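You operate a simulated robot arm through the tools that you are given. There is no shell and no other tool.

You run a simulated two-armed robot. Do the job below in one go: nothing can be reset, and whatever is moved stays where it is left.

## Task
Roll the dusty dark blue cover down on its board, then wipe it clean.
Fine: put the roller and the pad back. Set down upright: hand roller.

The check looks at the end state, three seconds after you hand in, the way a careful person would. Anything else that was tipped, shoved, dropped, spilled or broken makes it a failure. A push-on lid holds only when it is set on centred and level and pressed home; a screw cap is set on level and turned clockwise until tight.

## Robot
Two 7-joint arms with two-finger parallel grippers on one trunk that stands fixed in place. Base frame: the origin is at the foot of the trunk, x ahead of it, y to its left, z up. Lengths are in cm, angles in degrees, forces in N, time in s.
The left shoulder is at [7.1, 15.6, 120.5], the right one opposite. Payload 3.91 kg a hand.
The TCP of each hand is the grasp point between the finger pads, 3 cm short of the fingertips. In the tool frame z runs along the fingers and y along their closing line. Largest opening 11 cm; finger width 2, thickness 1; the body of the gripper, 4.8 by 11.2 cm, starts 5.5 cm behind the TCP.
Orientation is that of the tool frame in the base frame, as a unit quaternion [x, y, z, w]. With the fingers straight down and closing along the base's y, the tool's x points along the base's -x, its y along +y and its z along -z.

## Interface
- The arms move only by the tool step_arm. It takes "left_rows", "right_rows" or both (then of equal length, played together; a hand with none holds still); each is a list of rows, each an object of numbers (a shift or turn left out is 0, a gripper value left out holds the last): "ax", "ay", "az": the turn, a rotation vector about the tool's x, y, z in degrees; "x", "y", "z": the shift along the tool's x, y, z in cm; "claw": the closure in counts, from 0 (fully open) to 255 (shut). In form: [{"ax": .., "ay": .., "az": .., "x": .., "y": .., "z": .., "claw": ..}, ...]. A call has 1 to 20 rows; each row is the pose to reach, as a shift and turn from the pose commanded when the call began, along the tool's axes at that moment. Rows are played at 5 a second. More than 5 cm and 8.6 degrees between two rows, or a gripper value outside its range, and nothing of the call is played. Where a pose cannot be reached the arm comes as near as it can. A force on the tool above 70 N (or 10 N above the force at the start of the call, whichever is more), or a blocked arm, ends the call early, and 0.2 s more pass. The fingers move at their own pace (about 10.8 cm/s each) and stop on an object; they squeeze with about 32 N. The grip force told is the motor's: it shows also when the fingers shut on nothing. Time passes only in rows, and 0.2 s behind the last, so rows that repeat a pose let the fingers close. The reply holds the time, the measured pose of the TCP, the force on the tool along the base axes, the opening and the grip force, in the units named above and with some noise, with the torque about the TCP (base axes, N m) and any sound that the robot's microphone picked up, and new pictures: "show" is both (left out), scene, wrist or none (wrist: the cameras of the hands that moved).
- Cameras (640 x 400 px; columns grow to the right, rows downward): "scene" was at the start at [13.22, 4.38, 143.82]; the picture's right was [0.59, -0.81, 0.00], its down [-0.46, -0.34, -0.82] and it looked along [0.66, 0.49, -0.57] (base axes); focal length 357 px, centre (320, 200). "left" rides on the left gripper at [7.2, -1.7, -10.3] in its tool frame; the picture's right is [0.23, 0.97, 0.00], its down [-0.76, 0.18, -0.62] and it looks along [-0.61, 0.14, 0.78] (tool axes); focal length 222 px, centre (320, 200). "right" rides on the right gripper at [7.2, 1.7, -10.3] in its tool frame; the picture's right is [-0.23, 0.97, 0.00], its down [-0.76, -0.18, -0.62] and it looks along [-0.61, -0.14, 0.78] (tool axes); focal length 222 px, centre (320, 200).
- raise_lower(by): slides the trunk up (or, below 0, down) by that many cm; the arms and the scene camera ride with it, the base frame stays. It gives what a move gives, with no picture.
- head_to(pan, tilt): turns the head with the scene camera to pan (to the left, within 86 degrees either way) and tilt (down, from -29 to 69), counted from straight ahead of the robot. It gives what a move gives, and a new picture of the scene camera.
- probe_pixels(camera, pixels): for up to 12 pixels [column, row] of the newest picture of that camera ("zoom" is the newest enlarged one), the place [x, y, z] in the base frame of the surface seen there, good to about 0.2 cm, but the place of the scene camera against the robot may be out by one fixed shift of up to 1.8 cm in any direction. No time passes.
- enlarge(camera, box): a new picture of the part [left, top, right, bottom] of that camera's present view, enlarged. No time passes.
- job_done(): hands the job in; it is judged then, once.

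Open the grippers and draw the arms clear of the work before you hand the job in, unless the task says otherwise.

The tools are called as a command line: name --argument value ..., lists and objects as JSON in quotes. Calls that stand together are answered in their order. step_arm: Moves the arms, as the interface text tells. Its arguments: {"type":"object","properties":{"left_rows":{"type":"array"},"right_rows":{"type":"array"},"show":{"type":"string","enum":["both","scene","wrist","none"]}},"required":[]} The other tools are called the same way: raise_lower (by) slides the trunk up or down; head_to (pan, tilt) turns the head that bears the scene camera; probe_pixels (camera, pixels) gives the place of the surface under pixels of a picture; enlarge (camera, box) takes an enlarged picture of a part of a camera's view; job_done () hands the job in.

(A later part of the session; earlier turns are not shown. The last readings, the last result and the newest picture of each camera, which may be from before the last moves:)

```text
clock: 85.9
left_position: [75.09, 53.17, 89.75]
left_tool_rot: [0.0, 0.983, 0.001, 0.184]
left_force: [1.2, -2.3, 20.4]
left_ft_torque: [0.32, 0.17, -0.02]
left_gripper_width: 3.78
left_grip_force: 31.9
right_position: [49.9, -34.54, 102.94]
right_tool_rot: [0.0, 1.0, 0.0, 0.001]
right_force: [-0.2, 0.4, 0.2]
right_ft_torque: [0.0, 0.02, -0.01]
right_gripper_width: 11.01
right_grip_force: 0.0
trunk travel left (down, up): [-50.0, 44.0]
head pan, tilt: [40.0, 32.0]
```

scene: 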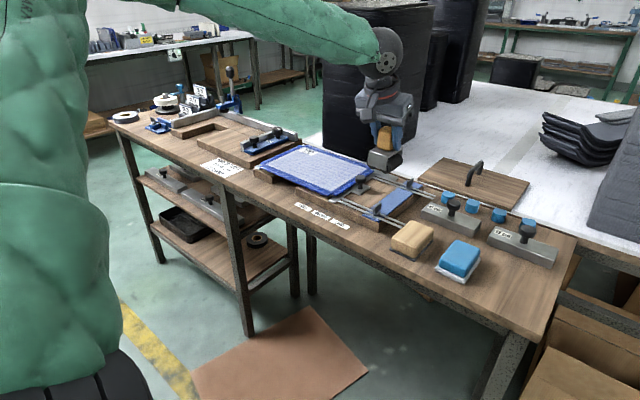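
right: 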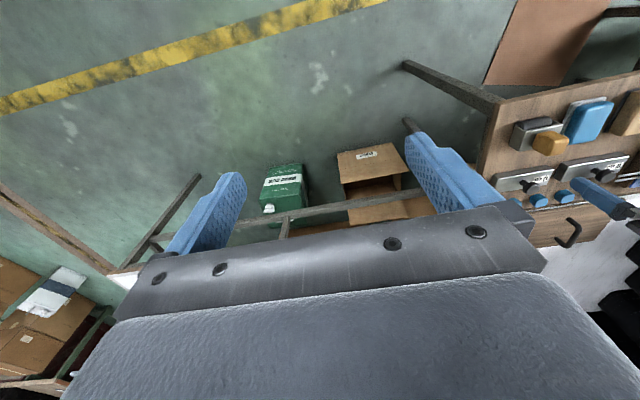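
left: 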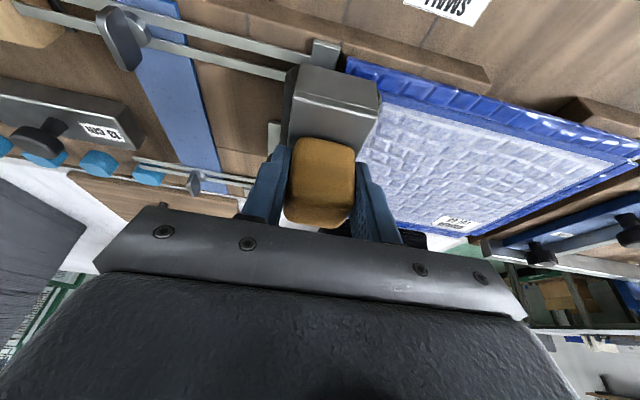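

Rolling is complete. I lift and carry the roller back above its home spot, undoing the 90° yaw on the way.

step_arm --left_rows '[{"x": -1.267, "z": -3.262}, {"x": -2.534, "z": -6.524}, {"x": -3.711, "z": -9.553}, {"x": -3.413, "y": -3.664, "z": -9.401, "ax": 2.71, "az": 6.99}, {"x": -3.115, "y": -7.328, "z": -9.248, "ax": 5.43, "az": 13.98}, {"x": -2.818, "y": -10.993, "z": -9.096, "ax": 8.14, "az": 20.98}, {"x": -2.52, "y": -14.657, "z": -8.943, "ax": 10.85, "az": 27.97}, {"x": -2.222, "y": -18.321, "z": -8.791, "ax": 13.56, "az": 34.96}, {"x": -1.924, "y": -21.985, "z": -8.639, "ax": 16.28, "az": 41.95}, {"x": -1.626, "y": -25.649, "z": -8.486, "ax": 18.99, "az": 48.94}, {"x": -1.328, "y": -29.313, "z": -8.334, "ax": 21.7, "az": 55.93}, {"x": -1.031, "y": -32.978, "z": -8.181, "ax": 24.41, "az": 62.93}, {"x": -0.733, "y": -36.642, "z": -8.029, "ax": 27.13, "az": 69.92}, {"x": -0.435, "y": -40.306, "z": -7.876, "ax": 29.84, "az": 76.91}, {"x": -0.137, "y": -43.97, "z": -7.724, "ax": 32.55, "az": 83.9}, {"x": -0.137, "y": -43.97, "z": -7.724, "ax": 32.55, "az": 83.9}]' --show "both"

```text
clock: 89.3
left_position: [72.71, 9.39, 96.73]
left_tool_rot: [0.695, 0.695, -0.131, 0.13]
left_force: [-0.7, -0.4, -2.7]
left_ft_torque: [0.02, 0.0, 0.0]
left_gripper_width: 3.78
left_grip_force: 32.7
right_position: [49.92, -34.4, 102.97]
right_tool_rot: [0.0, 1.0, 0.0, 0.0]
right_force: [-0.1, -0.1, 0.0]
right_ft_torque: [0.0, 0.0, -0.03]
right_gripper_width: 11.01
right_grip_force: 0.2
trunk travel left (down, up): [-50.0, 44.0]
head pan, tilt: [40.0, 32.0]
```

scene: 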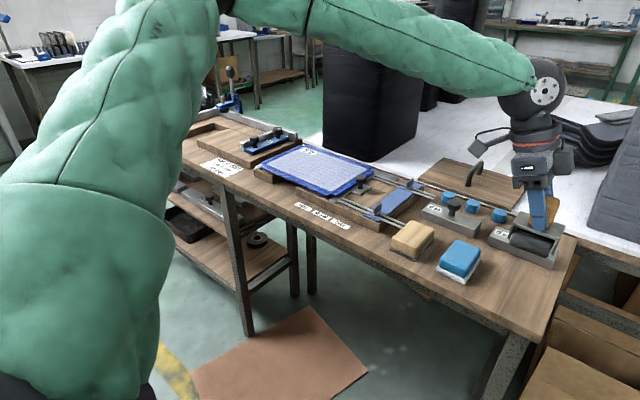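
left: 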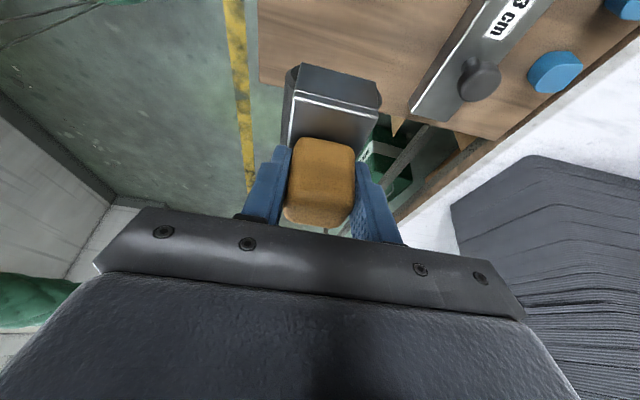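

At (72.7, 9.4, 96.7) above home. I descend to just above the bench (roller bottom ≈78.5), taking out 0.8° of tilt.

step_arm --left_rows '[{"x": 0.9, "y": -0.1, "z": 2.4, "ay": 0.3}, {"x": 1.9, "y": -0.2, "z": 5.2, "ay": 0.6}, {"x": 2.8, "y": -0.29, "z": 7.7, "ay": 0.8}, {"x": 3.3, "y": -0.29, "z": 8.95, "ay": 0.8}, {"x": 3.49, "y": -0.29, "z": 9.48, "ay": 0.8}, {"x": 3.49, "y": -0.29, "z": 9.48, "ay": 0.8}]' --show "both"

enlarge --camera "scene" --box '[450, 210, 580, 320]'

```text
clock: 90.7
left_position: [72.55, 9.05, 86.71]
left_tool_rot: [0.696, 0.696, -0.126, 0.125]
left_force: [0.6, 0.5, -2.0]
left_ft_torque: [0.03, 0.02, -0.01]
left_gripper_width: 3.78
left_grip_force: 32.3
right_position: [49.96, -34.47, 102.77]
right_tool_rot: [0.0, 1.0, 0.0, -0.001]
right_force: [0.2, 0.5, -0.5]
right_ft_torque: [-0.01, 0.04, 0.01]
right_gripper_width: 11.01
right_grip_force: 0.0
trunk travel left (down, up): [-50.0, 44.0]
head pan, tilt: [40.0, 32.0]
```

scene: 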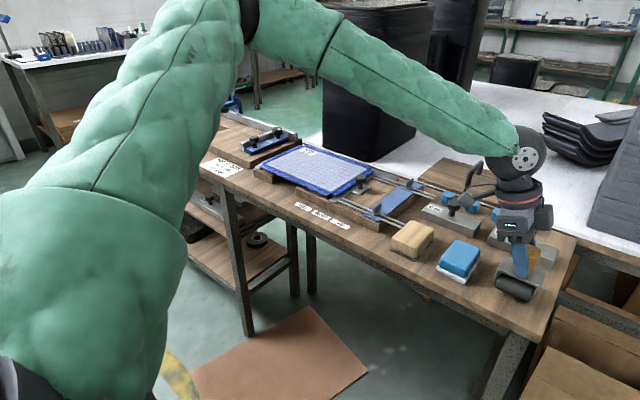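
left: 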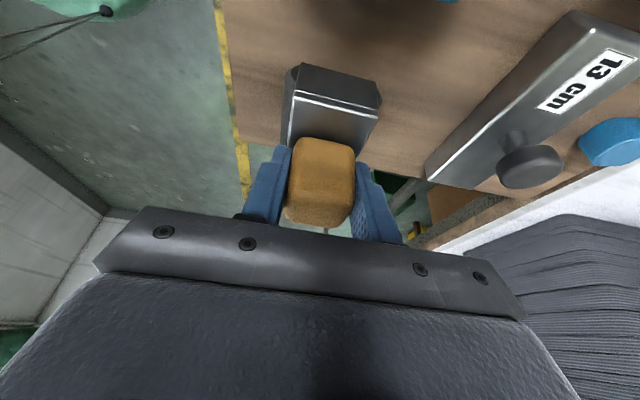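

```text
3.64 times, centred on (515, 265) of scene
```

zoom: 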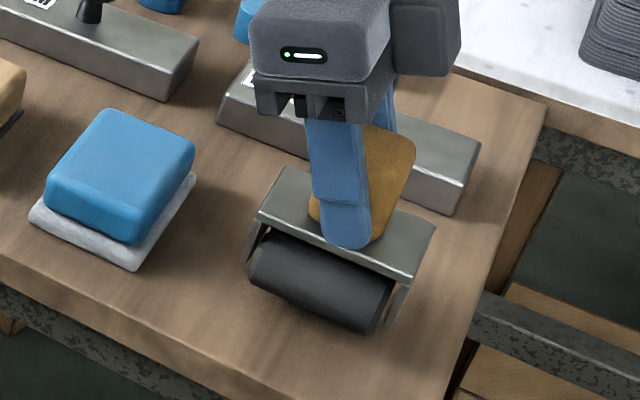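

The roller is just above the bench at its home. I lower in 0.2 cm steps until it touches.

step_arm --left_rows '[{"x": 0.07, "z": 0.187}, {"x": 0.14, "z": 0.375}, {"x": 0.19, "z": 0.515}, {"x": 0.21, "z": 0.56}, {"x": 0.21, "z": 0.56}]' --show "none"

```text
clock: 91.9
left_position: [72.44, 8.98, 86.1]
left_tool_rot: [0.695, 0.697, -0.125, 0.125]
left_force: [-1.0, 0.4, -2.2]
left_ft_torque: [0.01, 0.03, -0.02]
left_gripper_width: 3.76
left_grip_force: 31.7
right_position: [50.09, -34.52, 102.88]
right_tool_rot: [0.0, 1.0, -0.001, -0.001]
right_force: [0.5, -0.7, 0.1]
right_ft_torque: [-0.04, -0.02, -0.02]
right_gripper_width: 10.98
right_grip_force: 0.1
trunk travel left (down, up): [-50.0, 44.0]
head pan, tilt: [40.0, 32.0]
```

step_arm --left_rows '[{"x": 0.035, "z": 0.094}, {"x": 0.07, "z": 0.187}, {"x": 0.1, "z": 0.26}, {"x": 0.1, "z": 0.26}]' --show "none"

```text
clock: 92.9
left_position: [72.44, 9.06, 86.01]
left_tool_rot: [0.696, 0.696, -0.125, 0.125]
left_force: [0.9, -0.7, 1.5]
left_ft_torque: [-0.14, 0.07, 0.02]
left_gripper_width: 3.76
left_grip_force: 32.0
right_position: [49.89, -34.51, 102.86]
right_tool_rot: [-0.001, 1.0, 0.0, -0.001]
right_force: [0.2, 0.4, 0.2]
right_ft_torque: [0.01, 0.02, -0.01]
right_gripper_width: 10.97
right_grip_force: 0.1
trunk travel left (down, up): [-50.0, 44.0]
head pan, tilt: [40.0, 32.0]
```

Touching, −y end first; I trim −0.6° so both ends sit, then open the fingers.

step_arm --left_rows '[{"ay": -0.3, "x": 0.01, "z": 0.03}, {"ay": -0.6, "x": 0.02, "z": 0.05}, {"ay": -0.6, "x": 0.02, "z": 0.05}]' --show "none"

```text
clock: 93.7
left_position: [72.39, 9.13, 85.92]
left_tool_rot: [0.695, 0.695, -0.128, 0.129]
left_force: [0.2, 3.1, 8.7]
left_ft_torque: [0.49, 0.16, -0.07]
left_gripper_width: 3.77
left_grip_force: 32.1
right_position: [49.86, -34.52, 102.92]
right_tool_rot: [-0.001, 1.0, 0.0, 0.001]
right_force: [-0.5, 0.5, -0.4]
right_ft_torque: [0.03, 0.01, -0.02]
right_gripper_width: 11.0
right_grip_force: 0.0
trunk travel left (down, up): [-50.0, 44.0]
head pan, tilt: [40.0, 32.0]
```

step_arm --left_rows '[{"ay": 0.2, "x": -0.03, "z": -0.08}, {"ay": 0.2, "x": -0.03, "z": -0.08}, {"ay": 0.2, "x": -0.03, "z": -0.08, "claw": 200}, {"ay": 0.2, "x": -0.03, "z": -0.08, "claw": 150}, {"ay": 0.2, "x": -0.03, "z": -0.08, "claw": 104}, {"ay": 0.2, "x": -0.03, "z": -0.08, "claw": 104}]' --show "both"

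enlarge --camera "scene" --box '[450, 210, 580, 320]'

```text
clock: 95.1
left_position: [72.45, 9.01, 85.88]
left_tool_rot: [0.694, 0.697, -0.127, 0.128]
left_force: [-0.5, 0.0, -0.2]
left_ft_torque: [0.0, 0.01, 0.0]
left_gripper_width: 6.5
left_grip_force: 0.1
right_position: [49.94, -34.56, 102.92]
right_tool_rot: [0.0, 1.0, 0.0, 0.001]
right_force: [-0.1, 0.1, -1.1]
right_ft_torque: [0.01, 0.0, 0.0]
right_gripper_width: 10.99
right_grip_force: 0.1
trunk travel left (down, up): [-50.0, 44.0]
head pan, tilt: [40.0, 32.0]
```

scene: 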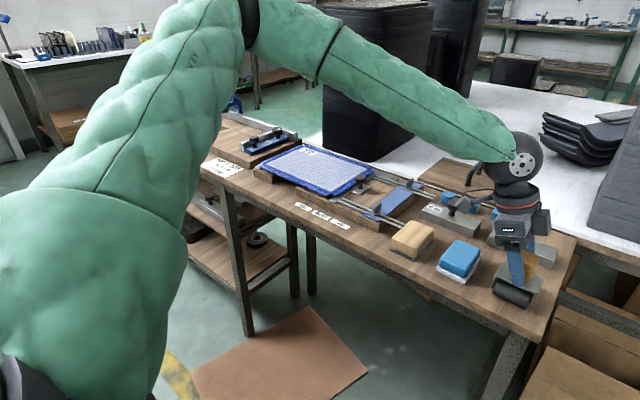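
left: 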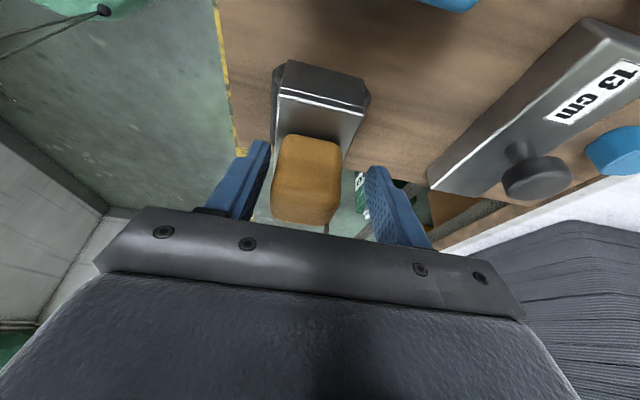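

```text
3.64 times, centred on (515, 265) of scene
```

zoom: 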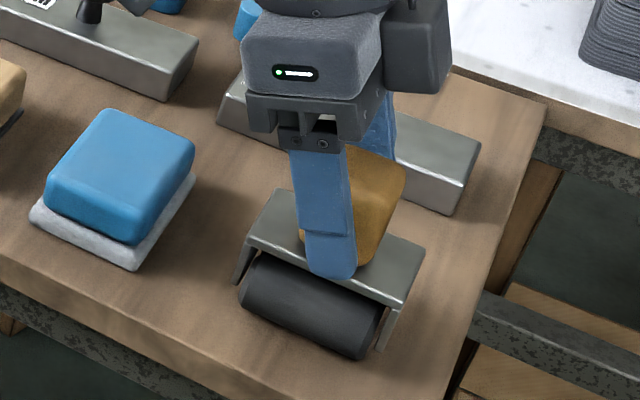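

After release the handle shifted to (307,178) — the roller moved ≈0.6 cm toward −x. I hold still a moment to see whether it is still rolling.

step_arm --left_rows '[{"x": 0}, {"x": 0}]' --show "wrist"

```text
clock: 95.7
left_position: [72.47, 9.07, 85.86]
left_tool_rot: [0.695, 0.696, -0.128, 0.128]
left_force: [0.4, -0.4, 0.3]
left_ft_torque: [0.05, 0.0, -0.02]
left_gripper_width: 6.51
left_grip_force: 0.1
right_position: [50.0, -34.56, 102.87]
right_tool_rot: [0.0, 1.0, 0.0, 0.001]
right_force: [-0.8, -0.3, -1.3]
right_ft_torque: [0.0, -0.01, 0.0]
right_gripper_width: 11.01
right_grip_force: 0.0
trunk travel left (down, up): [-50.0, 44.0]
head pan, tilt: [40.0, 32.0]
```

left: 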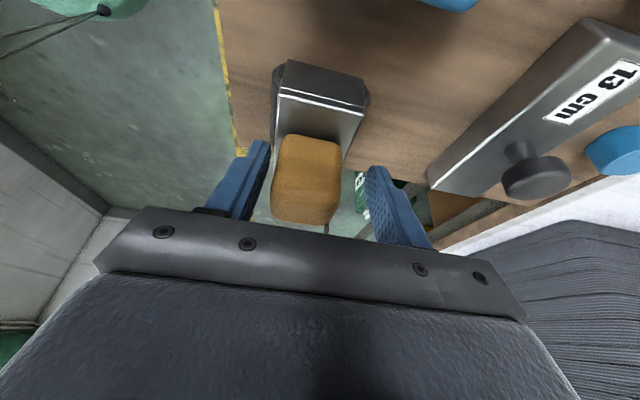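

It is at rest. I widen the fingers a bit and raise the hand straight up.

step_arm --left_rows '[{"claw": 60}, {"claw": 60, "x": -0.36, "z": -0.94}, {"x": -1.07, "z": -2.8}, {"x": -2.13, "z": -5.6}, {"x": -3.55, "z": -9.35}, {"x": -4.97, "z": -13.1}, {"x": -4.97, "z": -13.1}]' --show "both"

enlarge --camera "scene" --box '[420, 210, 580, 320]'

```text
clock: 97.3
left_position: [72.41, 9.05, 99.93]
left_tool_rot: [0.695, 0.696, -0.127, 0.127]
left_force: [0.2, 0.2, 0.1]
left_ft_torque: [-0.01, 0.03, -0.01]
left_gripper_width: 8.44
left_grip_force: 0.1
right_position: [50.03, -34.48, 102.91]
right_tool_rot: [0.0, 1.0, 0.0, 0.0]
right_force: [0.1, 0.5, -0.8]
right_ft_torque: [-0.03, 0.01, 0.02]
right_gripper_width: 11.02
right_grip_force: 0.1
trunk travel left (down, up): [-50.0, 44.0]
head pan, tilt: [40.0, 32.0]
```

scene: 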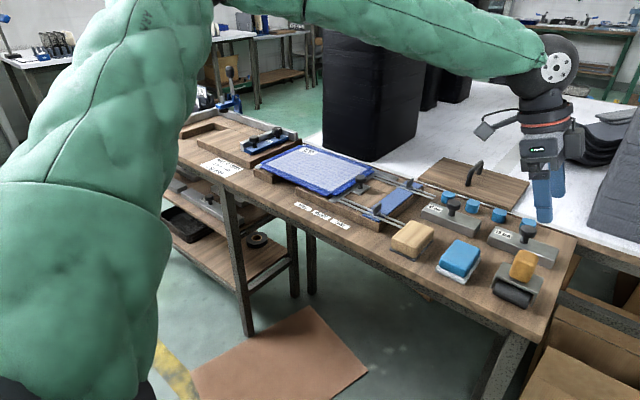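
left: 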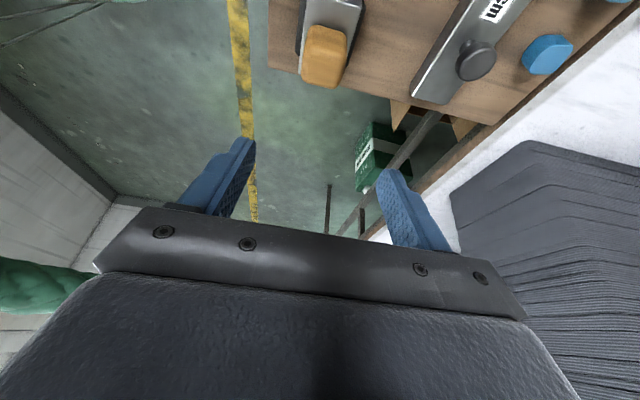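

```text
3.64 times, centred on (500, 265) of scene
```

zoom: 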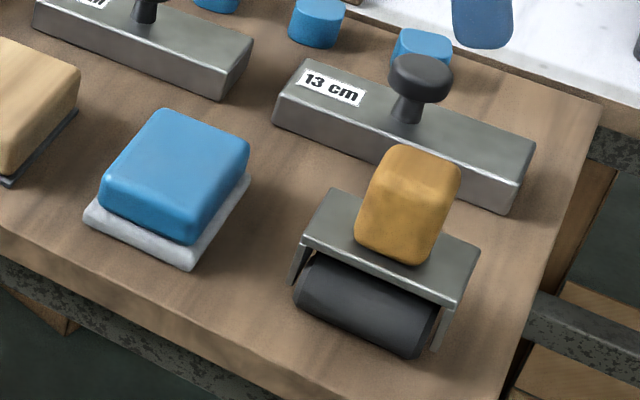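

The roller stands upright near its original spot. Now I turn the hand back to yaw 0 above the blue pad (72.4, 19.3, 100).

step_arm --left_rows '[{"x": 0.867, "z": -0.329, "ax": -2.905, "az": -7.65}, {"x": 1.735, "z": -0.658, "ax": -5.81, "az": -15.3}, {"x": 2.602, "z": -0.987, "ax": -8.71, "az": -22.95}, {"x": 3.469, "z": -1.316, "ax": -11.62, "az": -30.6}, {"x": 4.336, "z": -1.645, "ax": -14.52, "az": -38.25}, {"x": 5.204, "z": -1.975, "ax": -17.43, "az": -45.9}, {"x": 6.071, "z": -2.304, "ax": -20.33, "az": -53.55}, {"x": 6.938, "z": -2.633, "ax": -23.24, "az": -61.2}, {"x": 7.805, "z": -2.962, "ax": -26.14, "az": -68.85}, {"x": 8.673, "z": -3.291, "ax": -29.05, "az": -76.5}, {"x": 9.54, "z": -3.62, "ax": -31.95, "az": -84.15}, {"x": 9.54, "z": -3.62, "ax": -31.95, "az": -84.15}]' --show "both"

```text
clock: 99.9
left_position: [72.34, 19.32, 99.92]
left_tool_rot: [0.0, 0.984, 0.0, 0.18]
left_force: [0.4, 0.7, -0.6]
left_ft_torque: [-0.02, -0.05, -0.02]
left_gripper_width: 8.39
left_grip_force: 0.1
right_position: [50.04, -34.54, 102.99]
right_tool_rot: [0.0, 1.0, 0.0, -0.001]
right_force: [-0.5, -0.2, 0.3]
right_ft_torque: [0.03, -0.01, 0.0]
right_gripper_width: 10.97
right_grip_force: 0.0
trunk travel left (down, up): [-50.0, 44.0]
head pan, tilt: [40.0, 32.0]
```

scene: 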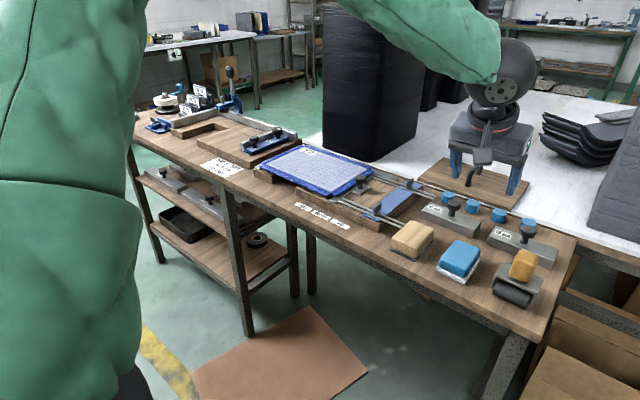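
left: 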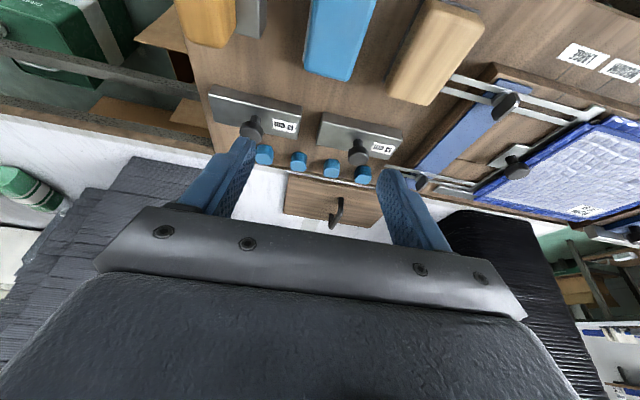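

Reached. I reduce the tilt to about 8° and descend to z≈91 over the pad, then check alignment.

step_arm --left_rows '[{"x": 0.8, "z": 2.1, "ay": 4}, {"x": 1.6, "z": 4.2, "ay": 8}, {"x": 2.4, "z": 6.3, "ay": 12}, {"x": 3.18, "z": 8.42, "ay": 12.7}, {"x": 3.18, "z": 8.42, "ay": 12.7}]' --show "both"

enlarge --camera "left" --box '[200, 0, 440, 200]'

```text
clock: 101.1
left_position: [72.41, 19.26, 90.8]
left_tool_rot: [-0.001, 0.997, 0.0, 0.071]
left_force: [-0.5, -0.8, 0.1]
left_ft_torque: [0.0, 0.01, 0.03]
left_gripper_width: 8.42
left_grip_force: 0.0
right_position: [49.91, -34.62, 102.96]
right_tool_rot: [0.0, 1.0, 0.0, 0.0]
right_force: [0.4, 0.6, -0.8]
right_ft_torque: [-0.01, 0.03, -0.02]
right_gripper_width: 11.0
right_grip_force: 0.0
trunk travel left (down, up): [-50.0, 44.0]
head pan, tilt: [40.0, 32.0]
```

scene: 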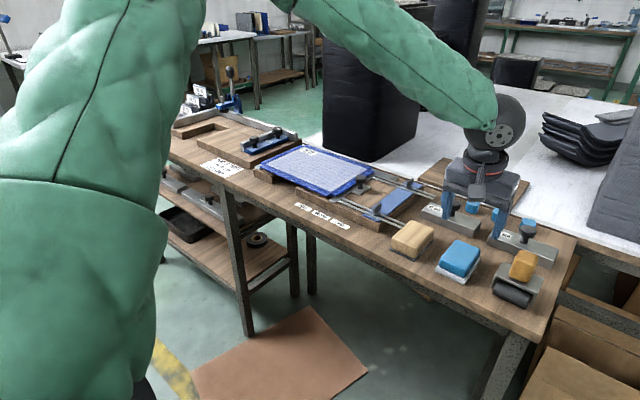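
left: 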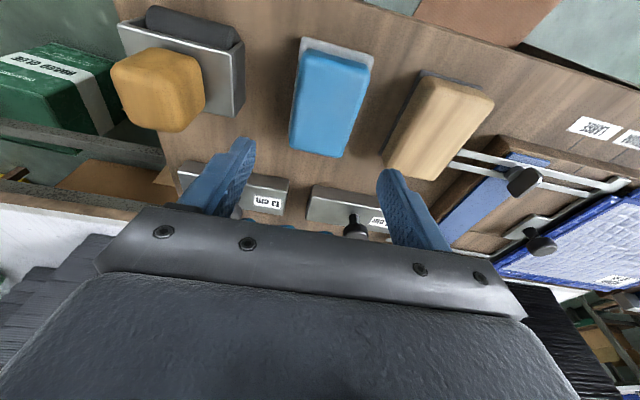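

```text
2.00 times, centred on (320, 100) of left
```

zoom: 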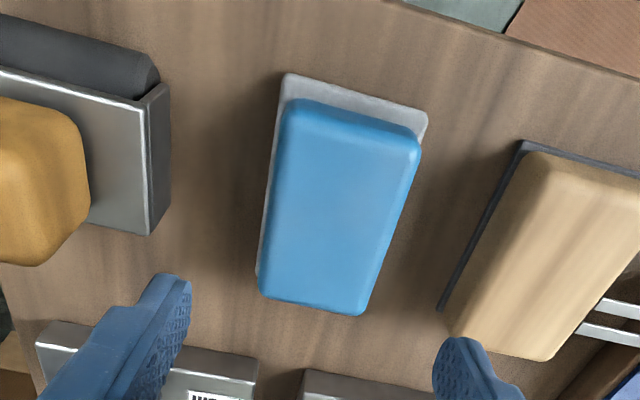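

probe_pixels --camera "zoom" --pixels '[[290, 120], [410, 150], [268, 285], [365, 300], [340, 200], [277, 200], [400, 210], [287, 82], [422, 122], [262, 240], [310, 100], [315, 300]]'

```text
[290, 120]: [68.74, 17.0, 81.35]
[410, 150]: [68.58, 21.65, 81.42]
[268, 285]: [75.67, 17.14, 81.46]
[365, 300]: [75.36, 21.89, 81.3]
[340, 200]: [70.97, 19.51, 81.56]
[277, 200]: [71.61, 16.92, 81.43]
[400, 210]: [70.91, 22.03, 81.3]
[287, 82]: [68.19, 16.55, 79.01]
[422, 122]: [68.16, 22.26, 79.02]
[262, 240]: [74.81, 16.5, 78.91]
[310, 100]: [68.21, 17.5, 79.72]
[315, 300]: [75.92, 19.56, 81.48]
```

The pad body is y 16.9–22.0 (centre 19.45), felt top z 79.0. I descend so the fingertips are just above the felt (TCP z≈82.4), fingers either side of the body.

step_arm --left_rows '[{"x": 0.32, "y": 0.15, "z": 2.1}, {"x": 0.65, "y": 0.15, "z": 4.2}, {"x": 0.97, "y": 0.15, "z": 6.3}, {"x": 1.17, "y": 0.15, "z": 7.5}, {"x": 1.29, "y": 0.15, "z": 8.3}, {"x": 1.29, "y": 0.15, "z": 8.3}]' --show "both"

enlarge --camera "scene" --box '[400, 200, 540, 310]'

```text
clock: 102.5
left_position: [72.29, 19.5, 82.48]
left_tool_rot: [-0.001, 0.998, 0.0, 0.07]
left_force: [-0.4, -0.3, -0.5]
left_ft_torque: [0.0, 0.01, 0.02]
left_gripper_width: 8.42
left_grip_force: 0.1
right_position: [49.97, -34.48, 102.96]
right_tool_rot: [-0.001, 1.0, 0.0, 0.0]
right_force: [0.6, -1.0, 1.3]
right_ft_torque: [-0.01, -0.02, 0.01]
right_gripper_width: 11.0
right_grip_force: 0.1
trunk travel left (down, up): [-50.0, 44.0]
head pan, tilt: [40.0, 32.0]
```

scene: 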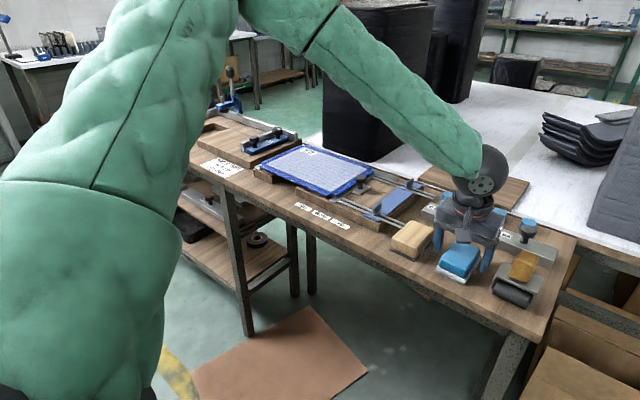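
left: 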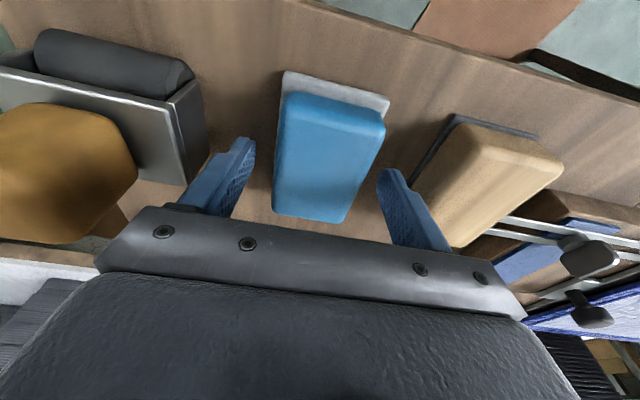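

```text
3.64 times, centred on (470, 255) of scene
```

zoom: 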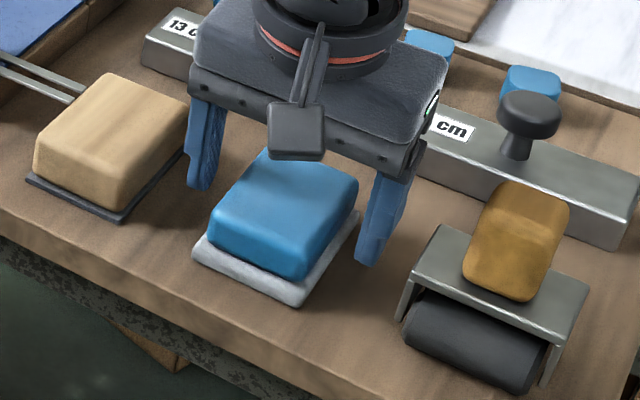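

Fingers straddle the pad body cleanly. I close the gripper.

step_arm --left_rows '[{"claw": 110}, {"claw": 255}, {"claw": 255}, {"claw": 255}]' --show "wrist"

```text
clock: 103.5
left_position: [72.37, 19.51, 82.43]
left_tool_rot: [-0.001, 0.998, 0.0, 0.071]
left_force: [0.3, -0.2, 0.5]
left_ft_torque: [0.03, 0.02, -0.04]
left_gripper_width: 5.5
left_grip_force: 32.3
right_position: [49.94, -34.4, 103.08]
right_tool_rot: [0.001, 1.0, 0.001, 0.0]
right_force: [-0.6, 0.4, -0.6]
right_ft_torque: [0.0, -0.02, 0.01]
right_gripper_width: 11.0
right_grip_force: 0.0
trunk travel left (down, up): [-50.0, 44.0]
head pan, tilt: [40.0, 32.0]
```

left: 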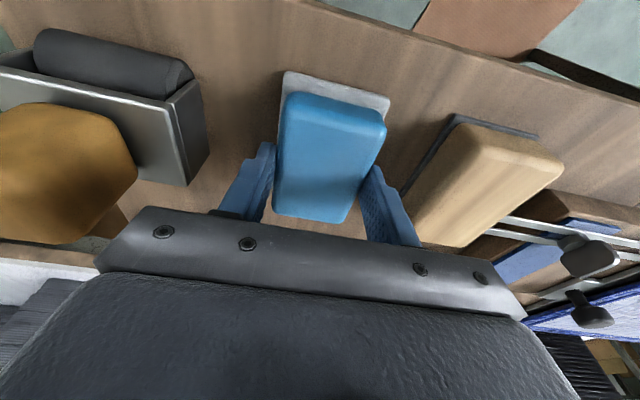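

Gripped the pad body (5.5 cm, 32 N). I lift it and carry it over the cover to (78, 66), at z≈95.

step_arm --left_rows '[{"x": -0.46, "z": -3.22}, {"x": -0.92, "z": -6.44}, {"x": -1.38, "z": -9.65}, {"x": -1.84, "z": -12.87}, {"x": -2.34, "y": 4.23, "z": -12.8}, {"x": -2.85, "y": 8.45, "z": -12.73}, {"x": -3.35, "y": 12.68, "z": -12.65}, {"x": -3.85, "y": 16.91, "z": -12.58}, {"x": -4.36, "y": 21.14, "z": -12.51}, {"x": -4.86, "y": 25.36, "z": -12.44}, {"x": -5.37, "y": 29.59, "z": -12.37}, {"x": -5.87, "y": 33.82, "z": -12.3}, {"x": -6.37, "y": 38.05, "z": -12.22}, {"x": -6.88, "y": 42.27, "z": -12.15}, {"x": -7.38, "y": 46.5, "z": -12.08}, {"x": -7.38, "y": 46.5, "z": -12.08}]' --show "both"

```text
clock: 106.9
left_position: [77.71, 65.81, 95.74]
left_tool_rot: [0.0, 0.998, 0.0, 0.071]
left_force: [-0.6, -0.3, -1.8]
left_ft_torque: [0.01, 0.03, -0.03]
left_gripper_width: 5.48
left_grip_force: 31.8
right_position: [49.93, -34.59, 102.96]
right_tool_rot: [-0.001, 1.0, 0.0, 0.001]
right_force: [-0.6, 0.0, -0.5]
right_ft_torque: [0.0, 0.01, -0.01]
right_gripper_width: 10.99
right_grip_force: 0.0
trunk travel left (down, up): [-50.0, 44.0]
head pan, tilt: [40.0, 32.0]
```

scene: 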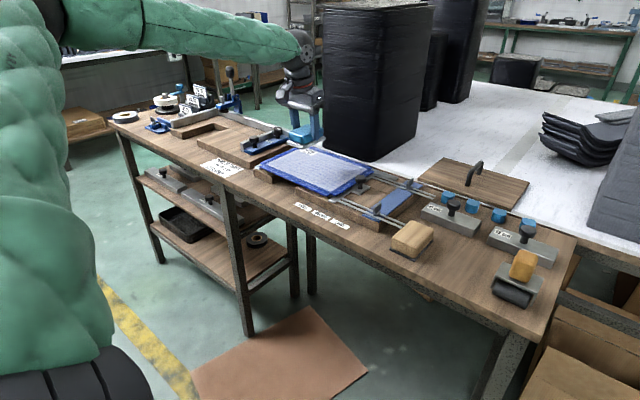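
left: 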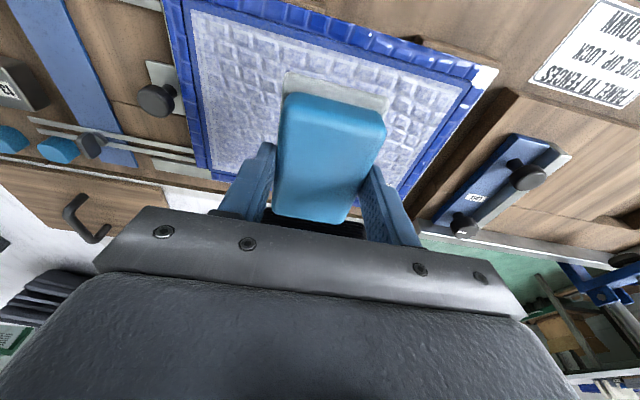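

The pad hangs level over the near half. I descend to z≈87.1, then creep to contact.

step_arm --left_rows '[{"x": 0.42, "z": 2.97}, {"x": 0.85, "z": 5.94}, {"x": 1.22, "z": 8.55}, {"x": 1.26, "z": 8.8}, {"x": 1.29, "z": 9.0}, {"x": 1.29, "z": 9.0}]' --show "none"

```text
clock: 108.3
left_position: [77.75, 65.84, 86.54]
left_tool_rot: [-0.001, 0.997, 0.0, 0.072]
left_force: [0.2, 2.4, 12.5]
left_ft_torque: [0.09, -0.25, 0.05]
left_gripper_width: 5.5
left_grip_force: 32.1
right_position: [49.81, -34.48, 102.88]
right_tool_rot: [0.0, 1.0, 0.0, 0.0]
right_force: [-0.2, -0.3, -0.1]
right_ft_torque: [-0.02, 0.0, -0.02]
right_gripper_width: 11.02
right_grip_force: 0.1
trunk travel left (down, up): [-50.0, 44.0]
head pan, tilt: [40.0, 32.0]
```

Contact with ≈14 N, nearly flat. I wipe swath 1 along y: to y≈77 and then to y≈55.9.

step_arm --left_rows '[{"ay": -0.2, "y": 1.6}, {"ay": -0.2, "y": 3.2}, {"ay": -0.2, "y": 4.8}, {"ay": -0.2, "y": 6.4}, {"ay": -0.2, "y": 8.0}, {"ay": -0.2, "y": 9.6}, {"ay": -0.2, "y": 11.2}, {"ay": -0.2, "y": 9.6}, {"ay": -0.2, "y": 8.0}, {"ay": -0.2, "y": 6.4}, {"ay": -0.2, "y": 4.8}, {"ay": -0.2, "y": 3.2}, {"ay": -0.2, "y": 1.6}, {"ay": -0.2, "y": 0}, {"ay": -0.2, "y": -1.7}, {"ay": -0.2, "y": -3.4}, {"ay": -0.2, "y": -5.1}, {"ay": -0.2, "y": -6.8}, {"ay": -0.2, "y": -8.5}, {"ay": -0.2, "y": -9.9}]' --show "both"

enlarge --camera "scene" --box '[250, 130, 390, 210]'

```text
clock: 112.5
left_position: [77.88, 56.0, 86.44]
left_tool_rot: [-0.001, 0.997, 0.0, 0.072]
left_force: [1.1, 2.1, 8.6]
left_ft_torque: [0.37, -0.02, -0.03]
left_gripper_width: 5.52
left_grip_force: 31.9
right_position: [49.96, -34.49, 102.94]
right_tool_rot: [0.0, 1.0, -0.001, 0.0]
right_force: [-0.6, 0.7, 0.4]
right_ft_torque: [0.01, 0.01, 0.0]
right_gripper_width: 11.01
right_grip_force: 0.0
trunk travel left (down, up): [-50.0, 44.0]
head pan, tilt: [40.0, 32.0]
```

scene: 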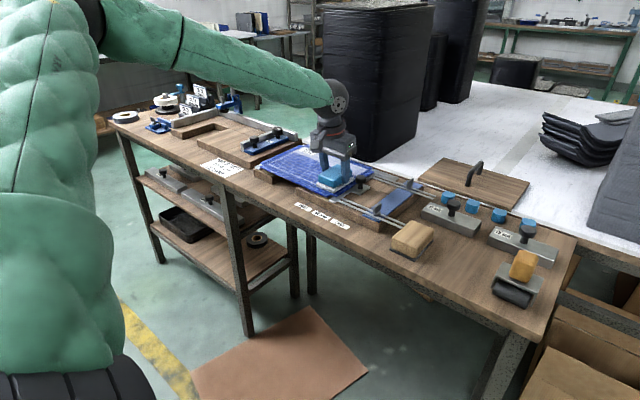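
left: 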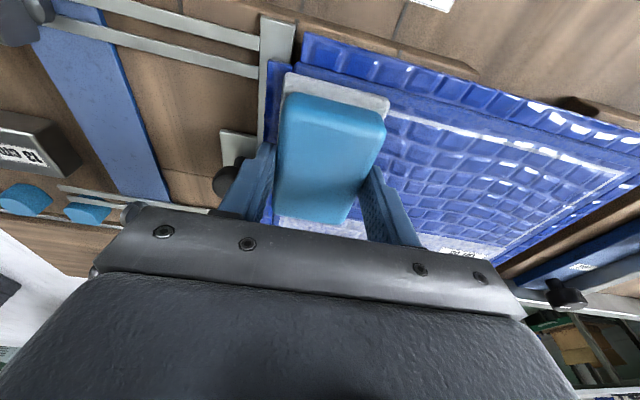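

```text
4.57 times, centred on (320, 170) of scene
```

zoom: 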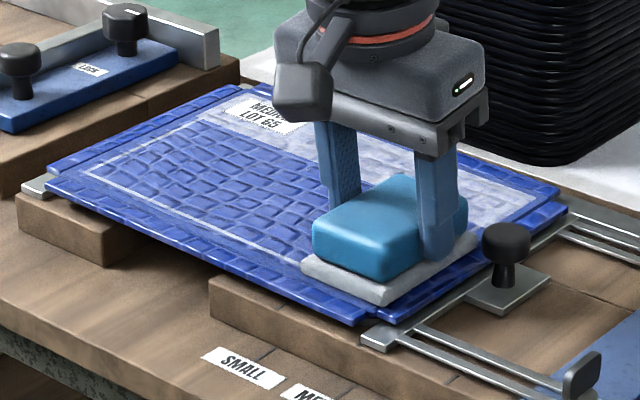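

The wipe visibly clears the dust, leaving thin strips at the near edge (x≈74.4) and the left end (y≈79). I shift 0.9 cm nearer and wipe back from y≈55.5 to y≈78.

step_arm --left_rows '[{"x": 0.45, "y": -0.3, "z": -0.03}, {"x": 0.9, "y": -0.5, "z": -0.06}, {"x": 0.9, "y": 1.1, "z": -0.06}, {"x": 0.9, "y": 2.7, "z": -0.06}, {"x": 0.9, "y": 4.3, "z": -0.06}, {"x": 0.9, "y": 5.9, "z": -0.06}, {"x": 0.9, "y": 7.5, "z": -0.06}, {"x": 0.9, "y": 9.1, "z": -0.06}, {"x": 0.9, "y": 10.7, "z": -0.06}, {"x": 0.9, "y": 12.3, "z": -0.06}, {"x": 0.9, "y": 13.9, "z": -0.06}, {"x": 0.9, "y": 15.5, "z": -0.06}, {"x": 0.9, "y": 17.1, "z": -0.06}, {"x": 0.9, "y": 18.7, "z": -0.06}, {"x": 0.9, "y": 20.3, "z": -0.06}, {"x": 0.9, "y": 21.7, "z": -0.06}, {"x": 0.9, "y": 22.2, "z": -0.06}, {"x": 0.9, "y": 22.2, "z": -0.06}]' --show "both"

enlarge --camera "scene" --box '[250, 130, 390, 210]'

```text
clock: 116.3
left_position: [76.71, 78.37, 86.32]
left_tool_rot: [-0.001, 0.997, 0.0, 0.073]
left_force: [-0.7, -2.2, 3.7]
left_ft_torque: [-0.14, 0.1, -0.04]
left_gripper_width: 5.49
left_grip_force: 32.0
right_position: [49.94, -34.5, 102.9]
right_tool_rot: [0.001, 1.0, 0.0, -0.001]
right_force: [0.2, 0.4, 0.0]
right_ft_torque: [-0.01, 0.02, 0.03]
right_gripper_width: 11.01
right_grip_force: 0.0
trunk travel left (down, up): [-50.0, 44.0]
head pan, tilt: [40.0, 32.0]
```

scene: 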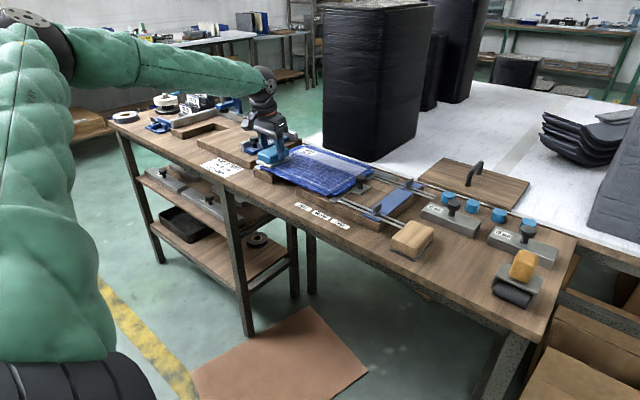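
left: 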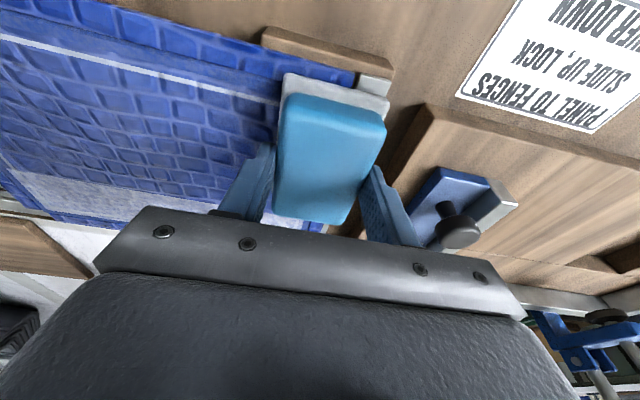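

```text
4.57 times, centred on (320, 170) of scene
```

zoom: 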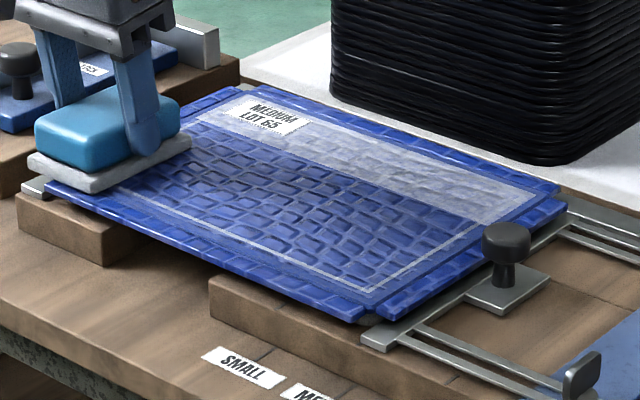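

A thin dust line remains along the near and right edges. I probe where it lies and where the cleaned boundary is.

enlarge --camera "left" --box '[0, 0, 290, 180]'

probe_pixels --camera "left" --pixels '[[100, 61], [200, 84], [260, 96], [30, 45], [60, 180], [120, 192], [20, 170], [150, 40], [40, 25], [80, 57]]'

```text
2.21 times, centred on (145, 90) of left
```

zoom: 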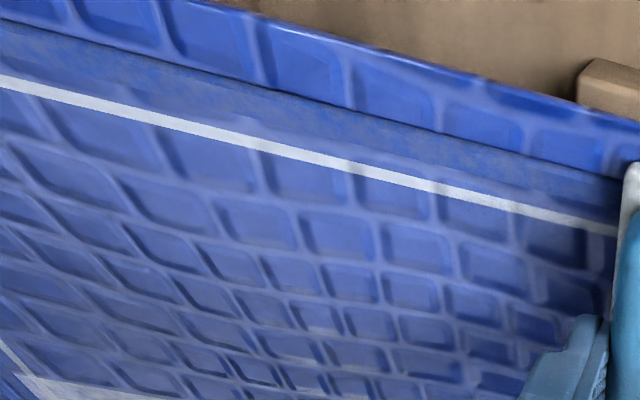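

```text
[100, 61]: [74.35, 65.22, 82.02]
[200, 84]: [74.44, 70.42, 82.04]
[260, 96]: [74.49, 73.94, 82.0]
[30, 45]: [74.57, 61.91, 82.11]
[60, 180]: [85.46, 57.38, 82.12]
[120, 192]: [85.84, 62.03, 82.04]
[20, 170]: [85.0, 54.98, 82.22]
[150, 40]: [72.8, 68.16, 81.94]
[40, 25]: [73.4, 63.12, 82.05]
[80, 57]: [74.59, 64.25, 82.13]
```

enlarge --camera "scene" --box '[285, 145, 385, 205]'

```text
6.40 times, centred on (335, 175) of scene
```

zoom: 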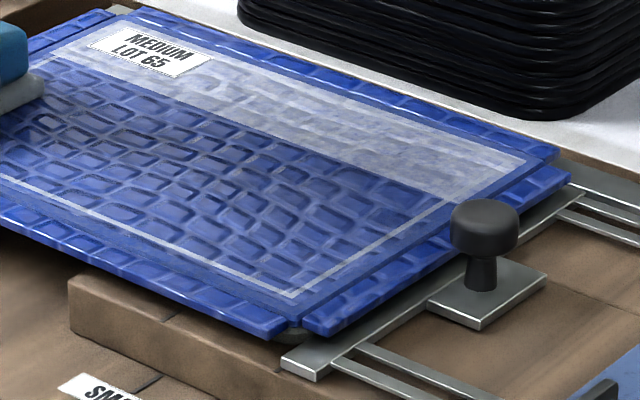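

probe_pixels --camera "zoom" --pixels '[[300, 140], [380, 168], [430, 188], [455, 200], [290, 297], [200, 255], [100, 212], [350, 262], [400, 230], [525, 160], [400, 100], [300, 65]]'

```text
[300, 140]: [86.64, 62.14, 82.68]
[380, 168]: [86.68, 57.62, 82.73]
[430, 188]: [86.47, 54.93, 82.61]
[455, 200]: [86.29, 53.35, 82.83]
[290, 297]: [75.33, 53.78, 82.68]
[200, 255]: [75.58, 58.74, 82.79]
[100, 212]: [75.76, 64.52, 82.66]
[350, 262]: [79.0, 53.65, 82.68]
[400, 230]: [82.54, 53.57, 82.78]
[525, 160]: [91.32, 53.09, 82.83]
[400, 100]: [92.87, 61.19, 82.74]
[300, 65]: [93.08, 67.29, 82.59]
```

Cleaned width is wider than the pad (x≈74.5–85.4), so clearing seems cell-like; a thin line remains at the border. I make another pass further to the near side with firmer press to see whether the line clears.

step_arm --left_rows '[{"x": 0.4, "z": 0.02}, {"x": 0.81, "z": 0.034}, {"x": 0.81, "y": -1.55, "z": 0.034}, {"x": 0.81, "y": -3.1, "z": 0.034}, {"x": 0.81, "y": -4.65, "z": 0.034}, {"x": 0.81, "y": -6.2, "z": 0.034}, {"x": 0.81, "y": -7.75, "z": 0.034}, {"x": 0.81, "y": -9.3, "z": 0.034}, {"x": 0.81, "y": -10.85, "z": 0.034}, {"x": 0.81, "y": -12.4, "z": 0.034}, {"x": 0.81, "y": -13.95, "z": 0.034}, {"x": 0.81, "y": -15.5, "z": 0.034}, {"x": 0.81, "y": -17.05, "z": 0.034}, {"x": 0.81, "y": -18.6, "z": 0.034}, {"x": 0.81, "y": -20.15, "z": 0.034}, {"x": 0.81, "y": -21.7, "z": 0.034}, {"x": 0.81, "y": -22.9, "z": 0.034}, {"x": 0.81, "y": -22.9, "z": 0.034}]' --show "both"

enlarge --camera "scene" --box '[245, 130, 385, 210]'

```text
clock: 120.1
left_position: [76.02, 55.34, 86.25]
left_tool_rot: [-0.001, 0.997, 0.0, 0.072]
left_force: [-2.7, 3.9, 15.1]
left_ft_torque: [0.44, 0.25, 0.01]
left_gripper_width: 5.52
left_grip_force: 31.9
right_position: [49.83, -34.46, 102.92]
right_tool_rot: [0.0, 1.0, 0.0, 0.0]
right_force: [0.6, -0.7, -1.4]
right_ft_torque: [0.01, -0.02, -0.01]
right_gripper_width: 10.98
right_grip_force: 0.1
trunk travel left (down, up): [-50.0, 44.0]
head pan, tilt: [40.0, 32.0]
```

scene: 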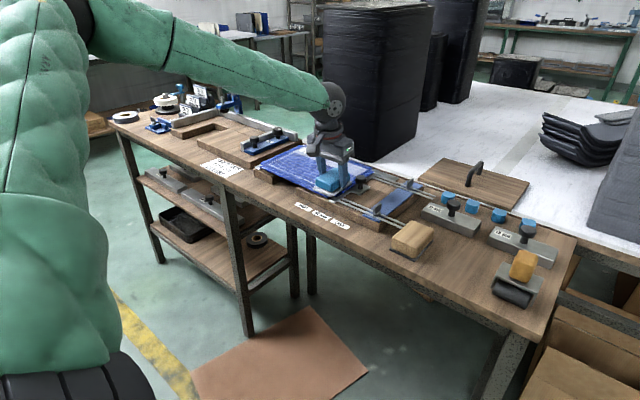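
left: 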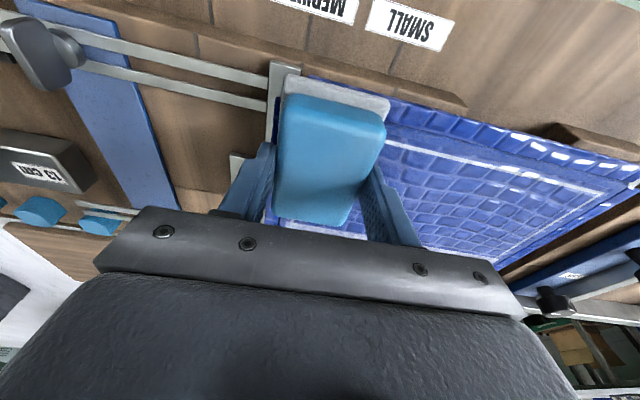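

```text
4.57 times, centred on (315, 170) of scene
```

zoom: 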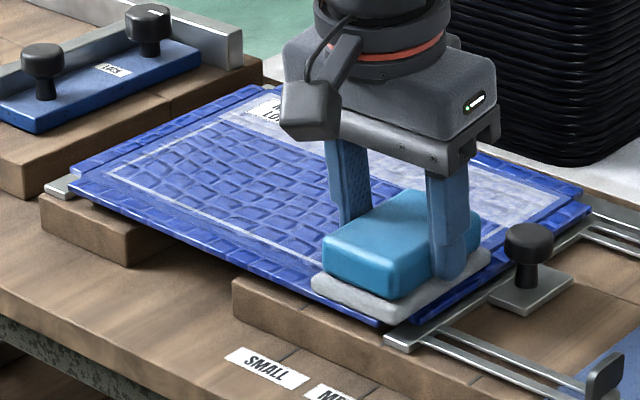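

The line persists under a firm pass, so it looks like a fixed border line. I go on: lift, move to the far swath (TCP x≈86.5, y≈58), set down.

step_arm --left_rows '[{"x": -0.115, "y": 1.0, "z": -0.792}, {"x": -0.115, "y": 2.7, "z": -0.792}, {"x": -3.6, "y": 2.7, "z": -0.29}, {"x": -7.1, "y": 2.7, "z": 0.22}, {"x": -10.51, "y": 2.7, "z": 0.716}, {"x": -10.46, "y": 2.7, "z": 1.1}, {"x": -10.41, "y": 2.7, "z": 1.4}, {"x": -10.395, "y": 2.7, "z": 1.508}, {"x": -10.395, "y": 2.7, "z": 1.508}]' --show "none"

```text
clock: 122.1
left_position: [86.46, 57.94, 86.31]
left_tool_rot: [0.0, 0.997, 0.0, 0.073]
left_force: [1.2, -0.3, 10.9]
left_ft_torque: [0.16, 0.4, -0.06]
left_gripper_width: 5.52
left_grip_force: 31.7
right_position: [50.0, -34.55, 102.9]
right_tool_rot: [0.0, 1.0, 0.0, 0.001]
right_force: [-0.5, 0.1, 0.5]
right_ft_torque: [0.02, -0.01, 0.0]
right_gripper_width: 11.03
right_grip_force: 0.2
trunk travel left (down, up): [-50.0, 44.0]
head pan, tilt: [40.0, 32.0]
```

Near end bears here; I trim +0.6° with a little more press, wipe to y≈55.4 and then the full length to y≈77.8.

step_arm --left_rows '[{"ay": 0.3, "y": -0.8, "x": 0.01, "z": 0.05}, {"ay": 0.6, "y": -1.7, "x": 0.014, "z": 0.099}, {"ay": 0.6, "y": -2.5, "x": 0.014, "z": 0.099}, {"ay": 0.6, "y": -1.0, "x": 0.014, "z": 0.099}, {"ay": 0.6, "y": 0.6, "x": 0.014, "z": 0.099}, {"ay": 0.6, "y": 2.2, "x": 0.014, "z": 0.099}, {"ay": 0.6, "y": 3.8, "x": 0.014, "z": 0.099}, {"ay": 0.6, "y": 5.4, "x": 0.014, "z": 0.099}, {"ay": 0.6, "y": 7.0, "x": 0.014, "z": 0.099}, {"ay": 0.6, "y": 8.6, "x": 0.014, "z": 0.099}, {"ay": 0.6, "y": 10.2, "x": 0.014, "z": 0.099}, {"ay": 0.6, "y": 11.8, "x": 0.014, "z": 0.099}, {"ay": 0.6, "y": 13.4, "x": 0.014, "z": 0.099}, {"ay": 0.6, "y": 15.0, "x": 0.014, "z": 0.099}, {"ay": 0.6, "y": 16.6, "x": 0.014, "z": 0.099}, {"ay": 0.6, "y": 18.2, "x": 0.014, "z": 0.099}, {"ay": 0.6, "y": 19.6, "x": 0.014, "z": 0.099}, {"ay": 0.6, "y": 19.6, "x": 0.014, "z": 0.099}]' --show "both"

enlarge --camera "scene" --box '[245, 130, 385, 210]'

```text
clock: 125.9
left_position: [86.41, 77.74, 86.12]
left_tool_rot: [0.0, 0.998, 0.001, 0.068]
left_force: [0.5, -2.8, 16.6]
left_ft_torque: [-0.54, -0.15, -0.04]
left_gripper_width: 5.49
left_grip_force: 31.8
right_position: [49.88, -34.57, 102.84]
right_tool_rot: [0.0, 1.0, 0.001, 0.0]
right_force: [-0.3, -0.3, -0.5]
right_ft_torque: [0.03, 0.01, 0.02]
right_gripper_width: 11.01
right_grip_force: 0.1
trunk travel left (down, up): [-50.0, 44.0]
head pan, tilt: [40.0, 32.0]
```

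scene: 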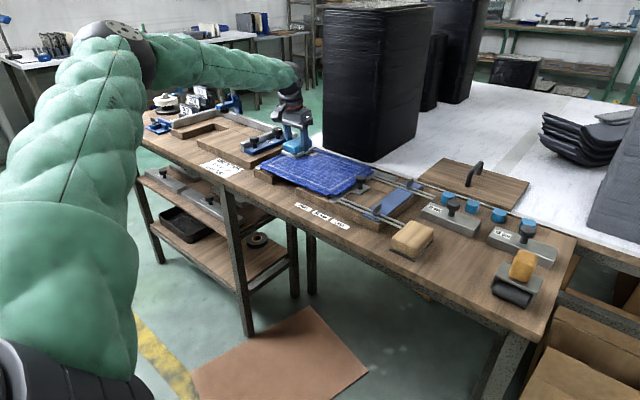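
left: 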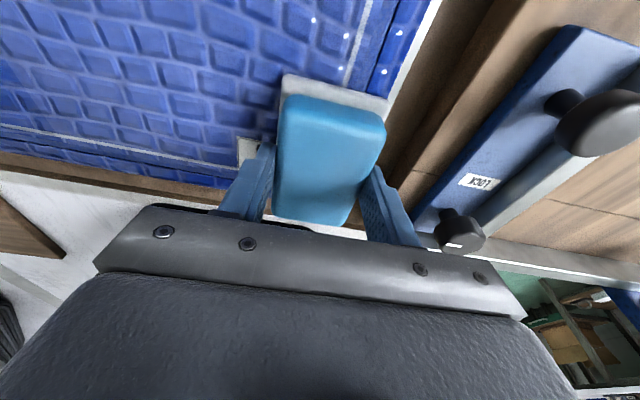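

```text
4.57 times, centred on (315, 170) of scene
```

zoom: 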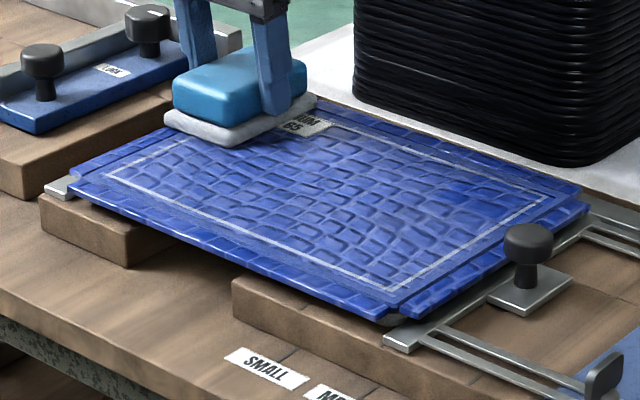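

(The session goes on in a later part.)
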